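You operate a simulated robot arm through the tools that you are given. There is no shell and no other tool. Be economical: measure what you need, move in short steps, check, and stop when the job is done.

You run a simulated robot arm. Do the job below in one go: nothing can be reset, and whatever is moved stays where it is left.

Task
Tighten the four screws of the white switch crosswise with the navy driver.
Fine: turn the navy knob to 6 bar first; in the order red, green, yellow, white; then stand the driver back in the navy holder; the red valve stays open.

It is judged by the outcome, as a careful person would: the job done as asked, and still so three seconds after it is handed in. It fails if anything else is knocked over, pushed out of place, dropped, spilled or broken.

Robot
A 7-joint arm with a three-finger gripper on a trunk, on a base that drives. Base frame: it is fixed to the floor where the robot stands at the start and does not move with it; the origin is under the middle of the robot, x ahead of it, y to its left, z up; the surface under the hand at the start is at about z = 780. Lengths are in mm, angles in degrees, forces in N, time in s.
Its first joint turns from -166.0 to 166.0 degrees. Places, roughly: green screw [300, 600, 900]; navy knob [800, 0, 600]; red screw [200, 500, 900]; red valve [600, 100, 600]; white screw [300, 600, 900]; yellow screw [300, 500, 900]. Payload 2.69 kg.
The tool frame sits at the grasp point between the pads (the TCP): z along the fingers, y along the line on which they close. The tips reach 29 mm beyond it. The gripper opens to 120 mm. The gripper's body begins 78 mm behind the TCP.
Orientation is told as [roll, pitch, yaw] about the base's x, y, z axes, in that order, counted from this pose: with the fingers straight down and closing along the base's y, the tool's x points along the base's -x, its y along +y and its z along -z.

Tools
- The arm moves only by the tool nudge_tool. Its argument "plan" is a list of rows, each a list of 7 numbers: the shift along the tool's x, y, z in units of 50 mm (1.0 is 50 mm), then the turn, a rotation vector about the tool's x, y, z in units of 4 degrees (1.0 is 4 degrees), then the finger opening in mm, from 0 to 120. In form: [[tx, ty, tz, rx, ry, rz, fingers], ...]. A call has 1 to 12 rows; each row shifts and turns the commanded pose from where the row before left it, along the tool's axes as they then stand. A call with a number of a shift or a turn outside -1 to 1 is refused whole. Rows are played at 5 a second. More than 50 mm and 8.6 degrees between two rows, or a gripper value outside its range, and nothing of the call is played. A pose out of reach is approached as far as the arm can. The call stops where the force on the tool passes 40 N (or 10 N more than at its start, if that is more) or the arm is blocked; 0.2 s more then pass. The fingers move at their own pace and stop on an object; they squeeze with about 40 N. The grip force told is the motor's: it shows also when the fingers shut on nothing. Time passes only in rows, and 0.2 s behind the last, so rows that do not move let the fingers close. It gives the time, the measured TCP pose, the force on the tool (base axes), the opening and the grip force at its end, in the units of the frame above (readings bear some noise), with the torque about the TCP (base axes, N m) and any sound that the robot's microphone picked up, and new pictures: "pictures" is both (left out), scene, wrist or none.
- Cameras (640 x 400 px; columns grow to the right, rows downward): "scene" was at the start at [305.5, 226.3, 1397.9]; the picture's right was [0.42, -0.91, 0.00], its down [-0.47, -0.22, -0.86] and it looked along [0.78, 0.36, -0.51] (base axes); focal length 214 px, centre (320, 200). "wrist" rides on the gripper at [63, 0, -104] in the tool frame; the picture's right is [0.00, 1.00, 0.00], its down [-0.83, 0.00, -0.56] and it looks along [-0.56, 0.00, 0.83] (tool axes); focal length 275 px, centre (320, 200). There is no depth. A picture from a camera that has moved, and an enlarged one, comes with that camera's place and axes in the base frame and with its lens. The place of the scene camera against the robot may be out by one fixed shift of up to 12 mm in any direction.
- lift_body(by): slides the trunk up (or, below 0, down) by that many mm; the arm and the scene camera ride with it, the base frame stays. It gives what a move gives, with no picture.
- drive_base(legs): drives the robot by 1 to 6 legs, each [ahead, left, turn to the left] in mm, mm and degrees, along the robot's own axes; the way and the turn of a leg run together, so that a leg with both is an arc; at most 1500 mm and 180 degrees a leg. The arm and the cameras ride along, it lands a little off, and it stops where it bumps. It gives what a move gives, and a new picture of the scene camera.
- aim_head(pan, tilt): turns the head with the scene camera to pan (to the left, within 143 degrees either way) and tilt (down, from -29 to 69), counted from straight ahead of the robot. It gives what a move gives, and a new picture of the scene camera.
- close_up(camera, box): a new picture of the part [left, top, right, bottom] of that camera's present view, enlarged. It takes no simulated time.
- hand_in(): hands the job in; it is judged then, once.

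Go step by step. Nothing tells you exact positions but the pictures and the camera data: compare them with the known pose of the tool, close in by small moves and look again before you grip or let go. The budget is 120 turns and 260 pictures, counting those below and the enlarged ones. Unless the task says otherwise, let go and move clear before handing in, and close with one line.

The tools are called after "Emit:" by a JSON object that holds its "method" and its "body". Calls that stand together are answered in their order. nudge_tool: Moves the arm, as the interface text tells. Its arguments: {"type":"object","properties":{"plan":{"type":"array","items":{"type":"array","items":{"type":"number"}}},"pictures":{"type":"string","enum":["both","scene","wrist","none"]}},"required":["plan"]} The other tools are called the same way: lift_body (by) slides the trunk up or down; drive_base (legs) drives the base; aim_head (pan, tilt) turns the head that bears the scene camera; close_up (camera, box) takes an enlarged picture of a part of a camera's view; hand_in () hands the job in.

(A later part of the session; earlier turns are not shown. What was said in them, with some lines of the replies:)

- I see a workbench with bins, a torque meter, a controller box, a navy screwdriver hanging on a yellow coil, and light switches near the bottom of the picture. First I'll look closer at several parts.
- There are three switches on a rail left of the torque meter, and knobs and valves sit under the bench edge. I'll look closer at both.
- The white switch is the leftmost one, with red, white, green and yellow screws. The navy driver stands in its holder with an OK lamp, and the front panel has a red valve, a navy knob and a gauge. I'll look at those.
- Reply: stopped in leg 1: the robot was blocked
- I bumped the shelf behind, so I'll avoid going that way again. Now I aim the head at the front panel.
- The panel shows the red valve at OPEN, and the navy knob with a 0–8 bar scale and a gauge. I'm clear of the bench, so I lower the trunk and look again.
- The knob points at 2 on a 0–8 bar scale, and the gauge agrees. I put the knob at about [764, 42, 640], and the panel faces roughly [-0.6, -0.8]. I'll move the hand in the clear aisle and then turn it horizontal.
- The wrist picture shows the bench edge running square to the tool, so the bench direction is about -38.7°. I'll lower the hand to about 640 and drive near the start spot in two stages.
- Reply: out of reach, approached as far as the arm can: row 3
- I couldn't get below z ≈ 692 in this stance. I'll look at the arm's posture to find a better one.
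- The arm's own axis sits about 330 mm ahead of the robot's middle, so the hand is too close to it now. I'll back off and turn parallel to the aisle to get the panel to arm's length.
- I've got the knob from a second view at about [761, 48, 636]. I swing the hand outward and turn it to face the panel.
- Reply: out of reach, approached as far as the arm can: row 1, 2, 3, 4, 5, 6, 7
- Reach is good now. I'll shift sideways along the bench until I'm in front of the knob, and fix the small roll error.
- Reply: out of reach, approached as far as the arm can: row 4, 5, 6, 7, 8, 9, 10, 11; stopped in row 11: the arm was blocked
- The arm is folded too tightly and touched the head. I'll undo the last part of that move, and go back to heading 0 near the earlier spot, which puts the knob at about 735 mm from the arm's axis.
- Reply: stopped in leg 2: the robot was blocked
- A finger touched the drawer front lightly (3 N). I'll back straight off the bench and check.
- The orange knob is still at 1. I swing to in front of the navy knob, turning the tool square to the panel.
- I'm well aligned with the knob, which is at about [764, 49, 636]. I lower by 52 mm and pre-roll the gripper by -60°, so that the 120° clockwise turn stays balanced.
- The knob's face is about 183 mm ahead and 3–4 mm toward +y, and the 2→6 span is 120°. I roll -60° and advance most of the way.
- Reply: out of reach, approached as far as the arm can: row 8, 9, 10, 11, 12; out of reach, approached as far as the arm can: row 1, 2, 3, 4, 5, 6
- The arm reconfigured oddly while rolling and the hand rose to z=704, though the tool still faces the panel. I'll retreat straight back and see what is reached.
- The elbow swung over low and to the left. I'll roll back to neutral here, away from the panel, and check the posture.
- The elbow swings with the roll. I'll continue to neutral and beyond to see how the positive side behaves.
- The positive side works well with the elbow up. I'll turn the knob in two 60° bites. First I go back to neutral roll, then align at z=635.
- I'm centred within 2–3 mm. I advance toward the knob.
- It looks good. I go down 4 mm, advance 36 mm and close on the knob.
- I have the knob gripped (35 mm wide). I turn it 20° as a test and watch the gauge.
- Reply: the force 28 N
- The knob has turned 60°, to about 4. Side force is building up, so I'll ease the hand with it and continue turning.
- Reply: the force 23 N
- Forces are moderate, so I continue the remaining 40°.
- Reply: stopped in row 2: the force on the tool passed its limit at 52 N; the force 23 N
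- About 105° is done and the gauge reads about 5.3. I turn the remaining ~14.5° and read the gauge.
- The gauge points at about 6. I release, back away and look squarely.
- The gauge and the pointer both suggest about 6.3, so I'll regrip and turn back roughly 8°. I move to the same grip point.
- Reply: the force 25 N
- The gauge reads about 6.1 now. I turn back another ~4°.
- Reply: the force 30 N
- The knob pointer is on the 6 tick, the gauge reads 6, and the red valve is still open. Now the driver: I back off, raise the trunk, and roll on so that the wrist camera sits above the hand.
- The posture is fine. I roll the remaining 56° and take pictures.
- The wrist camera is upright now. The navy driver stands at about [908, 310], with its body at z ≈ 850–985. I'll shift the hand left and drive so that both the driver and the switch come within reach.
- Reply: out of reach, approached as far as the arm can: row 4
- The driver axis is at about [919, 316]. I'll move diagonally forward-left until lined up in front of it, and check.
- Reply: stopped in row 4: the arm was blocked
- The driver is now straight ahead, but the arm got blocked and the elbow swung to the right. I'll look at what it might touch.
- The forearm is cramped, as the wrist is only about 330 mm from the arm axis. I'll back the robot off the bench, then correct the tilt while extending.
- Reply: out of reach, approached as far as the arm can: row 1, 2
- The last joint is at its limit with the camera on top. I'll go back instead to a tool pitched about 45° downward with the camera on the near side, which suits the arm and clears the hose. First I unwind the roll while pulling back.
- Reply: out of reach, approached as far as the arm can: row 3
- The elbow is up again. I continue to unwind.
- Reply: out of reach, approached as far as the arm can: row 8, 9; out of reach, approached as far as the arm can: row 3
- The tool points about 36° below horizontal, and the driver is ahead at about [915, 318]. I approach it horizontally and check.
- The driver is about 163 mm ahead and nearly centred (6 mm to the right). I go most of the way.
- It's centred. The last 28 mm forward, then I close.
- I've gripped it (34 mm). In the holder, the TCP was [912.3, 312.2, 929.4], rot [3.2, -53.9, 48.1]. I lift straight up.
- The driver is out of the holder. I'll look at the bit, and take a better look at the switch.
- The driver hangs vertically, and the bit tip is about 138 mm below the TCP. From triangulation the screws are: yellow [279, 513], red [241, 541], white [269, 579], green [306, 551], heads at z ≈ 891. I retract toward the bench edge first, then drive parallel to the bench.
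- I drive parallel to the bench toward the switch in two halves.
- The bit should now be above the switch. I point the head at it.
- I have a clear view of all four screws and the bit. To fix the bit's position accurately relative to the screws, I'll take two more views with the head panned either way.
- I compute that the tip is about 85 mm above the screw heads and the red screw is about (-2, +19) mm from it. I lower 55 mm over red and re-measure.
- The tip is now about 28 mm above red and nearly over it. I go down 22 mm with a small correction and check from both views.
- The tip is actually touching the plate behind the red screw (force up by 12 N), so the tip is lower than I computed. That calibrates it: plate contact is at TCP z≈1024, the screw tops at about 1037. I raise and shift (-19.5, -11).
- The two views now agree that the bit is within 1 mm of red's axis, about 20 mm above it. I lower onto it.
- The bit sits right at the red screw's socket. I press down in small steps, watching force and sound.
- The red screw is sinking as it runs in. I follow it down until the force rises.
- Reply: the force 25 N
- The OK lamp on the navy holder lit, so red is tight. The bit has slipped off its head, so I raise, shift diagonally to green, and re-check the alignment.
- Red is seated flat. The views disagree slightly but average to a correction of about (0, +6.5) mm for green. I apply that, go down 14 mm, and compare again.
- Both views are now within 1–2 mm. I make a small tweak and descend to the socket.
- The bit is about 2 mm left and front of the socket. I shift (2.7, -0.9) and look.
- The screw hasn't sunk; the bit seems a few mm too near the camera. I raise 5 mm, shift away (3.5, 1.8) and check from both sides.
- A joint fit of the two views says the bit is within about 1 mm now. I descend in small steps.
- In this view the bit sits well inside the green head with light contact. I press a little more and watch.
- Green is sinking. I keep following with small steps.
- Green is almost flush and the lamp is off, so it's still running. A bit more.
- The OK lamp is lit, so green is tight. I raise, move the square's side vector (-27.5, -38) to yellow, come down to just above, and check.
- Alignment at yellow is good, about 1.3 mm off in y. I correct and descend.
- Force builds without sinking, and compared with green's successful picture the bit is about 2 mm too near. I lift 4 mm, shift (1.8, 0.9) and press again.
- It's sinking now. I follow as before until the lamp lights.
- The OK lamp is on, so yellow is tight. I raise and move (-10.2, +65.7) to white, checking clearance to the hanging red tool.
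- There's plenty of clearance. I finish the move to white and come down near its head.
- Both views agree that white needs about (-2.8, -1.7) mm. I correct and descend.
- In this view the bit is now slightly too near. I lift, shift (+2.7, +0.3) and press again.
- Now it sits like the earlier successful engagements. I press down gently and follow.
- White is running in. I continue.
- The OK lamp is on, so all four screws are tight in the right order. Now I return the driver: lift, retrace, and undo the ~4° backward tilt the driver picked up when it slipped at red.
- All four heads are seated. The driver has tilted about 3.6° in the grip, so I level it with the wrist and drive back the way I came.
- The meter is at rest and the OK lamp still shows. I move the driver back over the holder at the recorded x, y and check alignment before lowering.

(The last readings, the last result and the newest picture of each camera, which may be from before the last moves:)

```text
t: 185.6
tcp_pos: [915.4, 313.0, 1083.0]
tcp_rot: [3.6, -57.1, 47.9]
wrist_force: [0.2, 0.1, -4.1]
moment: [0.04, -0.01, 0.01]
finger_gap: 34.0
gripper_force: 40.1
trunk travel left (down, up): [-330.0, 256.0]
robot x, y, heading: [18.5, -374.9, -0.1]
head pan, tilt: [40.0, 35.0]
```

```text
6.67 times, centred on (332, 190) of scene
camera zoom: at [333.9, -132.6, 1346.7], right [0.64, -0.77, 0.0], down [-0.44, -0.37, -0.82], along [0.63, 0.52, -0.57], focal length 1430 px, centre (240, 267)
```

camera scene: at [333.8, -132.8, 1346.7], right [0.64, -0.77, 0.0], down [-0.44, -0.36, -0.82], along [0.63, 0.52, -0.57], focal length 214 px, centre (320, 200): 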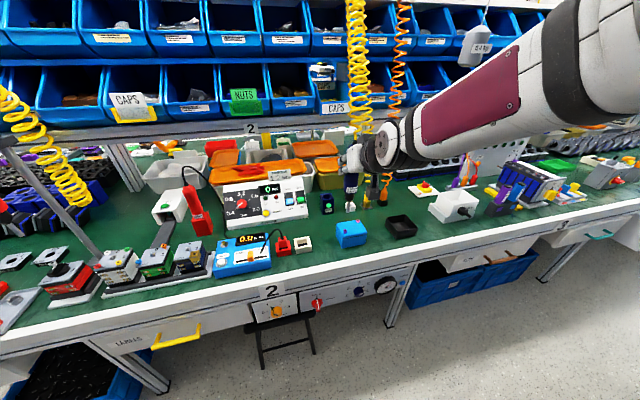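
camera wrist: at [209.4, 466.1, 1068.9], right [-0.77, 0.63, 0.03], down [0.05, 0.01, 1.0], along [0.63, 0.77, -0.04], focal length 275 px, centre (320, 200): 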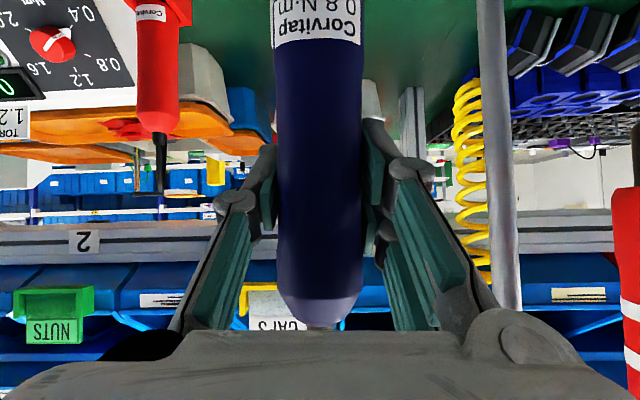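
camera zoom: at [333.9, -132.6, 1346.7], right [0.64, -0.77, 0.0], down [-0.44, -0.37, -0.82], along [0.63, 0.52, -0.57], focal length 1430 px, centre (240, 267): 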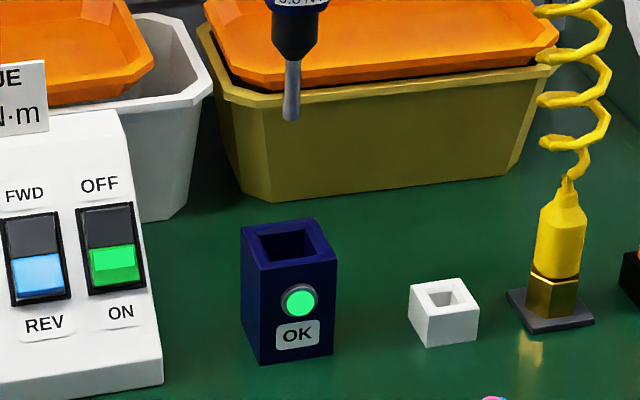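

The tip and holder are laterally aligned. I lower to just above the holder opening and compare again.

Emit:
{"method": "nudge_tool", "body": {"plan": [[0.663, -0.012, 0.414, 0, 0, 0, 25], [0.663, -0.012, 0.414, 0, 0, 0, 25], [0, 0, 0, 0, 0, 0, 25]], "pictures": "none"}}

Emit:
{"method": "close_up", "body": {"camera": "scene", "box": [308, 170, 348, 210]}}

Emit:
{"method": "aim_head", "body": {"pan": 0, "tilt": 35}}

Emit:
{"method": "close_up", "body": {"camera": "scene", "box": [150, 170, 230, 230]}}

```text
t: 186.3
tcp_pos: [914.1, 313.7, 1004.9]
tcp_rot: [3.6, -57.4, 47.9]
wrist_force: [0.3, 0.0, -5.0]
moment: [0.0, -0.02, -0.02]
finger_gap: 34.1
gripper_force: 39.8
trunk travel left (down, up): [-330.0, 256.0]
robot x, y, heading: [19.4, -377.5, -0.6]
head pan, tilt: [40.0, 35.0]
```

```text
10.00 times, centred on (328, 190) of scene
camera zoom: at [333.8, -132.7, 1346.7], right [0.64, -0.77, 0.0], down [-0.44, -0.37, -0.82], along [0.63, 0.52, -0.57], focal length 2145 px, centre (240, 300)
```

zoom: 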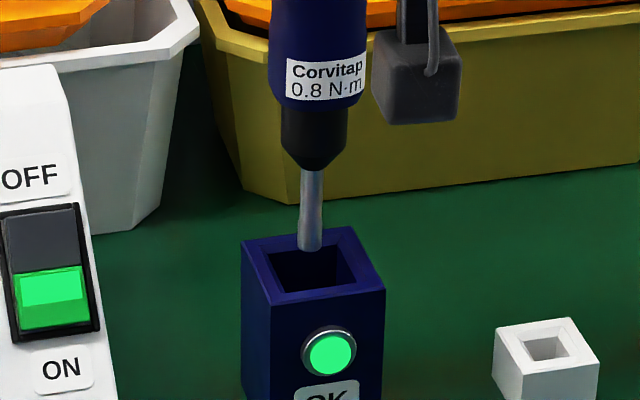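

```text
t: 187.4
tcp_pos: [914.0, 313.5, 1005.9]
tcp_rot: [3.6, -57.4, 47.8]
wrist_force: [0.8, 0.4, -4.6]
moment: [0.02, -0.03, 0.01]
finger_gap: 34.0
gripper_force: 39.8
trunk travel left (down, up): [-330.0, 256.0]
robot x, y, heading: [15.9, -375.4, -0.3]
head pan, tilt: [0.0, 35.0]
camera scene: at [353.9, -189.4, 1346.7], right [-0.01, -1.0, 0.0], down [-0.57, 0.0, -0.82], along [0.82, -0.01, -0.57], focal length 214 px, centre (320, 200)
```

scene: 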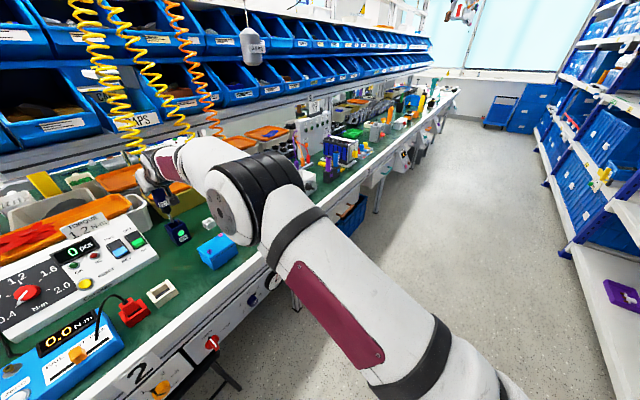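

```text
6.67 times, centred on (190, 200) of scene
camera zoom: at [353.9, -189.4, 1346.7], right [-0.01, -1.0, 0.0], down [-0.57, 0.0, -0.82], along [0.82, -0.01, -0.57], focal length 1430 px, centre (1187, 200)
```

zoom: 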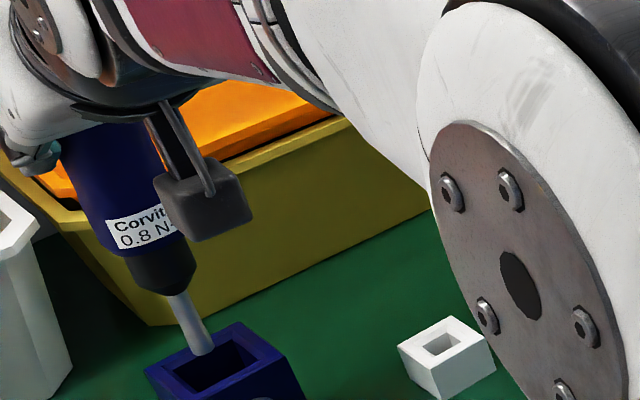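

The bit lines up with the opening within about 1–2 mm in both views. I lower into the holder in steps, watching the force.

Emit:
{"method": "nudge_tool", "body": {"plan": [[0.343, -0.013, 0.205, 0, 0, 0, 25], [0.337, 0, 0.216, 0, 0, 0, 25], [0, 0, 0, 0, 0, 0, 25]], "pictures": "none"}}

Emit:
{"method": "aim_head", "body": {"pan": 40, "tilt": 35}}

Emit:
{"method": "close_up", "body": {"camera": "scene", "box": [308, 170, 348, 210]}}

```text
t: 188.2
tcp_pos: [911.7, 312.3, 965.7]
tcp_rot: [3.7, -57.3, 47.8]
wrist_force: [0.8, 0.4, -4.2]
moment: [-0.01, 0.0, 0.01]
finger_gap: 33.9
gripper_force: 40.1
trunk travel left (down, up): [-330.0, 256.0]
robot x, y, heading: [15.6, -374.7, -0.5]
head pan, tilt: [0.0, 35.0]
```

```text
t: 189.3
tcp_pos: [911.0, 313.1, 965.5]
tcp_rot: [3.6, -57.3, 47.8]
wrist_force: [0.1, -0.3, -4.9]
moment: [0.02, -0.01, -0.01]
finger_gap: 34.2
gripper_force: 40.0
trunk travel left (down, up): [-330.0, 256.0]
robot x, y, heading: [18.0, -380.6, -0.6]
head pan, tilt: [40.0, 35.0]
camera scene: at [333.8, -132.7, 1346.7], right [0.64, -0.77, 0.0], down [-0.44, -0.36, -0.82], along [0.63, 0.52, -0.57], focal length 214 px, centre (320, 200)
```

scene: 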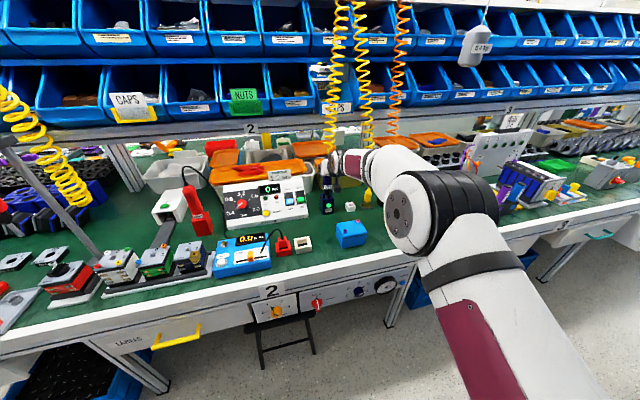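

```text
10.00 times, centred on (328, 190) of scene
camera zoom: at [333.8, -132.7, 1346.7], right [0.64, -0.77, 0.0], down [-0.44, -0.36, -0.82], along [0.63, 0.52, -0.57], focal length 2145 px, centre (240, 300)
```

zoom: 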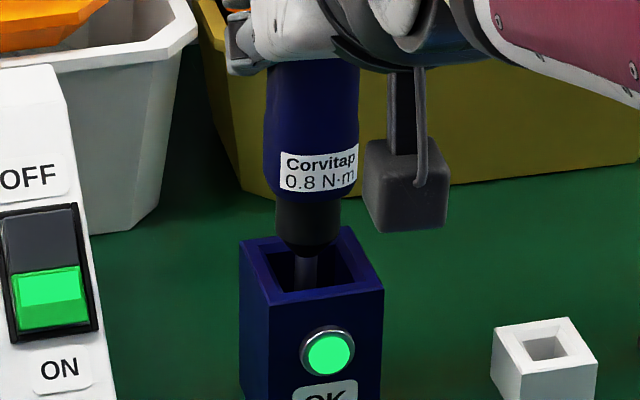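

Emit:
{"method": "nudge_tool", "body": {"plan": [[0.17, -0.043, 0.105, 0, 0, 0, 25], [0.17, 0, 0.105, 0, 0, 0, 25], [0.1, 0, 0.064, 0, 0, 0, 25], [0, 0, 0, 0, 0, 0, 25]], "pictures": "none"}}

Emit:
{"method": "close_up", "body": {"camera": "scene", "box": [308, 170, 348, 210]}}

```text
t: 190.3
tcp_pos: [912.3, 310.9, 940.4]
tcp_rot: [3.5, -57.3, 47.9]
wrist_force: [0.1, 0.2, -3.9]
moment: [0.0, -0.02, -0.03]
finger_gap: 34.3
gripper_force: 39.9
trunk travel left (down, up): [-330.0, 256.0]
robot x, y, heading: [16.7, -373.9, -0.3]
head pan, tilt: [40.0, 35.0]
```

```text
10.00 times, centred on (328, 190) of scene
camera zoom: at [333.8, -132.7, 1346.7], right [0.64, -0.77, 0.0], down [-0.44, -0.37, -0.82], along [0.63, 0.52, -0.57], focal length 2145 px, centre (240, 300)
```

zoom: 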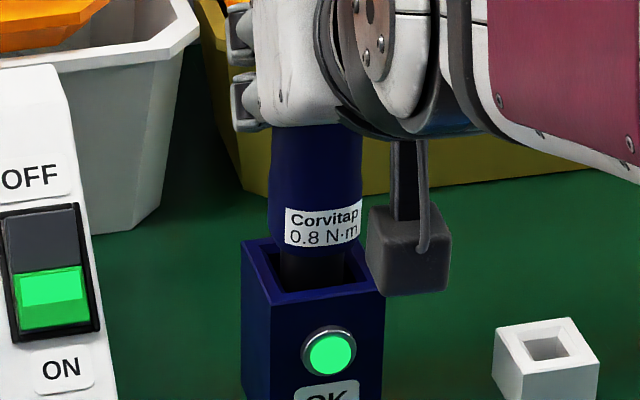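

The collar is inside with no contact force. I lower the last ~11 mm gently.

Emit:
{"method": "nudge_tool", "body": {"plan": [[0.07, 0, 0.045, 0, 0, 0, 25], [0.07, 0, 0.045, 0, 0, 0, 25], [0.034, 0, 0.022, 0, 0, 0, 25], [0, 0, 0, 0, 0, 0, 25]], "pictures": "none"}}

Emit:
{"method": "close_up", "body": {"camera": "scene", "box": [308, 170, 348, 210]}}

```text
t: 191.3
tcp_pos: [911.4, 311.8, 930.7]
tcp_rot: [3.6, -57.3, 47.8]
wrist_force: [0.0, -0.8, -5.0]
moment: [0.01, -0.02, -0.02]
finger_gap: 33.7
gripper_force: 39.7
trunk travel left (down, up): [-330.0, 256.0]
robot x, y, heading: [16.6, -375.9, -0.5]
head pan, tilt: [40.0, 35.0]
```

```text
10.00 times, centred on (328, 190) of scene
camera zoom: at [333.8, -132.7, 1346.7], right [0.64, -0.77, 0.0], down [-0.44, -0.37, -0.82], along [0.63, 0.52, -0.57], focal length 2145 px, centre (240, 300)
```

zoom: 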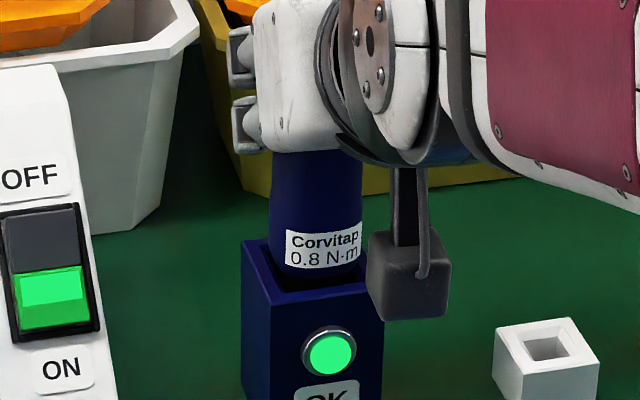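

Emit:
{"method": "nudge_tool", "body": {"plan": [[0.034, 0, 0.022, 0, 0, 0, 25], [0.017, 0, 0.011, 0, 0, 0, 25], [0, 0, 0, 0, 0, 0, 25]], "pictures": "none"}}

```text
t: 192.1
tcp_pos: [912.7, 312.2, 927.4]
tcp_rot: [3.6, -57.3, 47.7]
wrist_force: [0.0, 0.6, -5.0]
moment: [0.01, -0.01, 0.04]
finger_gap: 34.2
gripper_force: 39.3
trunk travel left (down, up): [-330.0, 256.0]
robot x, y, heading: [14.1, -372.2, -0.4]
head pan, tilt: [40.0, 35.0]
```

Emit:
{"method": "nudge_tool", "body": {"plan": [[0.034, 0, 0.022, 0, 0, 0, 25], [0.017, 0, 0.011, 0, 0, 0, 25], [0, 0, 0, 0, 0, 0, 25]], "pictures": "none"}}

Emit:
{"method": "close_up", "body": {"camera": "scene", "box": [308, 170, 348, 210]}}

```text
t: 192.9
tcp_pos: [912.8, 311.7, 926.4]
tcp_rot: [3.5, -57.6, 47.8]
wrist_force: [-0.4, -0.5, 5.4]
moment: [-0.01, -0.03, -0.01]
finger_gap: 33.8
gripper_force: 40.0
trunk travel left (down, up): [-330.0, 256.0]
robot x, y, heading: [20.1, -375.0, -0.2]
head pan, tilt: [40.0, 35.0]
```

```text
10.00 times, centred on (328, 190) of scene
camera zoom: at [333.4, -133.0, 1346.9], right [0.64, -0.77, 0.0], down [-0.44, -0.37, -0.82], along [0.63, 0.52, -0.57], focal length 2145 px, centre (240, 300)
```

zoom: 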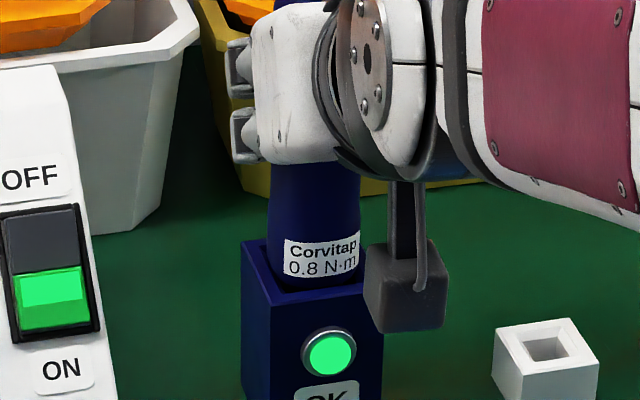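

It's seated (supporting force appears). I open the fingers and back straight out.

Emit:
{"method": "nudge_tool", "body": {"plan": [[0, 0, 0, 0, 0, 0, 50], [0, 0, 0, 0, 0, 0, 80], [0, 0, 0, 0, 0, 0, 80], [0.216, 0, -0.338, 0, 0, 0, 80], [0.433, 0, -0.676, 0, 0, 0, 80], [0.433, 0, -0.676, 0, 0, 0, 80], [0.433, 0, -0.676, 0, 0, 0, 80], [0.433, 0, -0.676, 0, 0, 0, 80]], "pictures": "wrist"}}

Emit:
{"method": "close_up", "body": {"camera": "scene", "box": [200, 140, 400, 300]}}

```text
t: 194.7
tcp_pos: [797.5, 172.5, 924.5]
tcp_rot: [3.6, -57.4, 47.8]
wrist_force: [0.6, -0.1, -0.8]
moment: [0.01, -0.01, -0.05]
finger_gap: 80.0
gripper_force: 0.0
trunk travel left (down, up): [-330.0, 256.0]
robot x, y, heading: [19.5, -373.5, -0.3]
head pan, tilt: [40.0, 35.0]
camera wrist: at [721.5, 77.6, 928.3], right [-0.78, 0.63, 0.03], down [0.01, -0.04, 1.0], along [0.63, 0.78, 0.02], focal length 275 px, centre (320, 200)
```

wrist: 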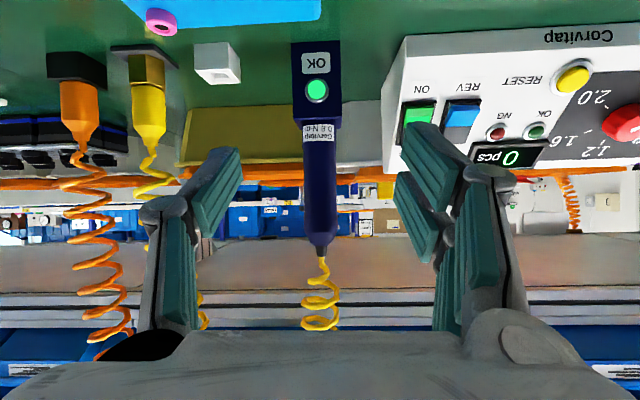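

```text
2.50 times, centred on (300, 220) of scene
camera zoom: at [333.7, -132.6, 1346.7], right [0.64, -0.77, 0.0], down [-0.44, -0.37, -0.82], along [0.63, 0.52, -0.57], focal length 536 px, centre (370, 150)
```

zoom: 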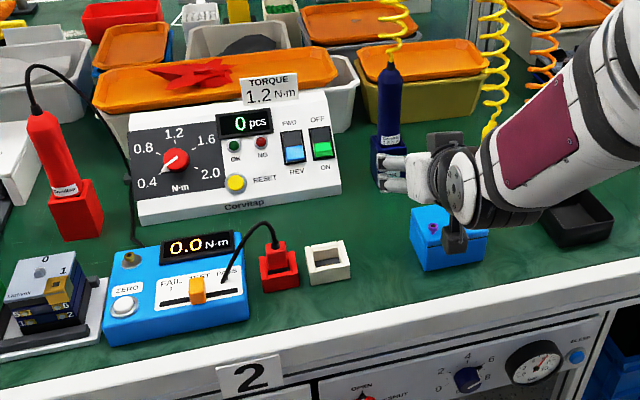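

The driver stands in its holder. I raise and retreat clear of the bench, then do a last check of the valve, gauge and screws.

Emit:
{"method": "nudge_tool", "body": {"plan": [[-0.6, 0.02, -0.38, 0, 0, 0, 80], [0.433, 0, -0.676, 0, 0, 0, 80], [0.433, 0, -0.676, 0, 0, 0, 80], [0.433, 0, -0.676, 0, 0, 0, 80], [0.433, 0, -0.676, 0, 0, 0, 80]], "pictures": "none"}}

Emit:
{"method": "close_up", "body": {"camera": "scene", "box": [290, 260, 410, 320]}}

Emit:
{"method": "close_up", "body": {"camera": "scene", "box": [80, 180, 360, 300]}}

```text
t: 195.9
tcp_pos: [696.1, 44.5, 961.6]
tcp_rot: [3.7, -57.4, 47.8]
wrist_force: [1.1, -0.8, 0.1]
moment: [0.02, 0.03, 0.0]
finger_gap: 79.8
gripper_force: 0.0
trunk travel left (down, up): [-330.0, 256.0]
robot x, y, heading: [15.2, -375.8, -0.5]
head pan, tilt: [40.0, 35.0]
```

```text
5.33 times, centred on (350, 290) of scene
camera zoom: at [333.8, -132.5, 1346.7], right [0.64, -0.77, 0.0], down [-0.44, -0.37, -0.82], along [0.63, 0.52, -0.57], focal length 1144 px, centre (160, -280)
```

zoom: 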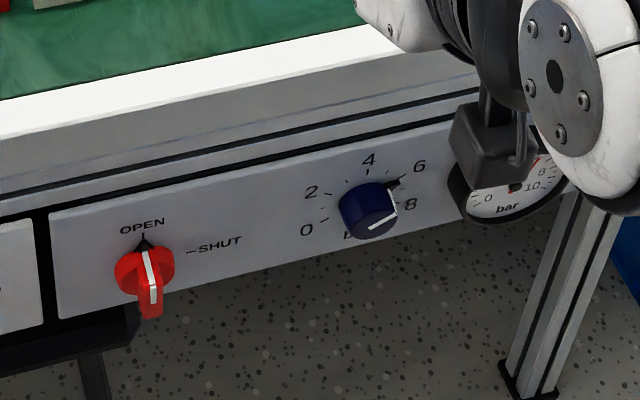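

```text
2.29 times, centred on (220, 240) of scene
camera zoom: at [333.8, -132.5, 1346.7], right [0.64, -0.77, 0.0], down [-0.44, -0.37, -0.82], along [0.63, 0.52, -0.57], focal length 490 px, centre (549, 109)
```

zoom: 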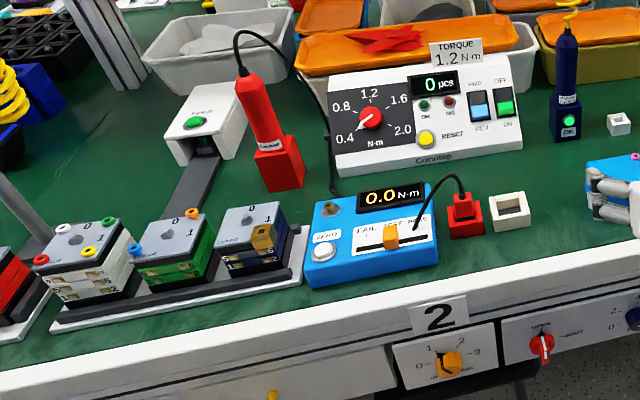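

Everything is in place: the knob is at 6, the valve is open, the four screws are tight, and the driver stands in its holder. The hand is empty and clear, so I hand in.

Emit:
{"method": "hand_in", "body": {}}

```text
The job is handed in.
```

I set the navy knob to 6 bar, tightened the white switch's screws in the order red, green, yellow, white (the OK lamp lit for each), and stood the navy driver back in its holder. The red valve stayed open.
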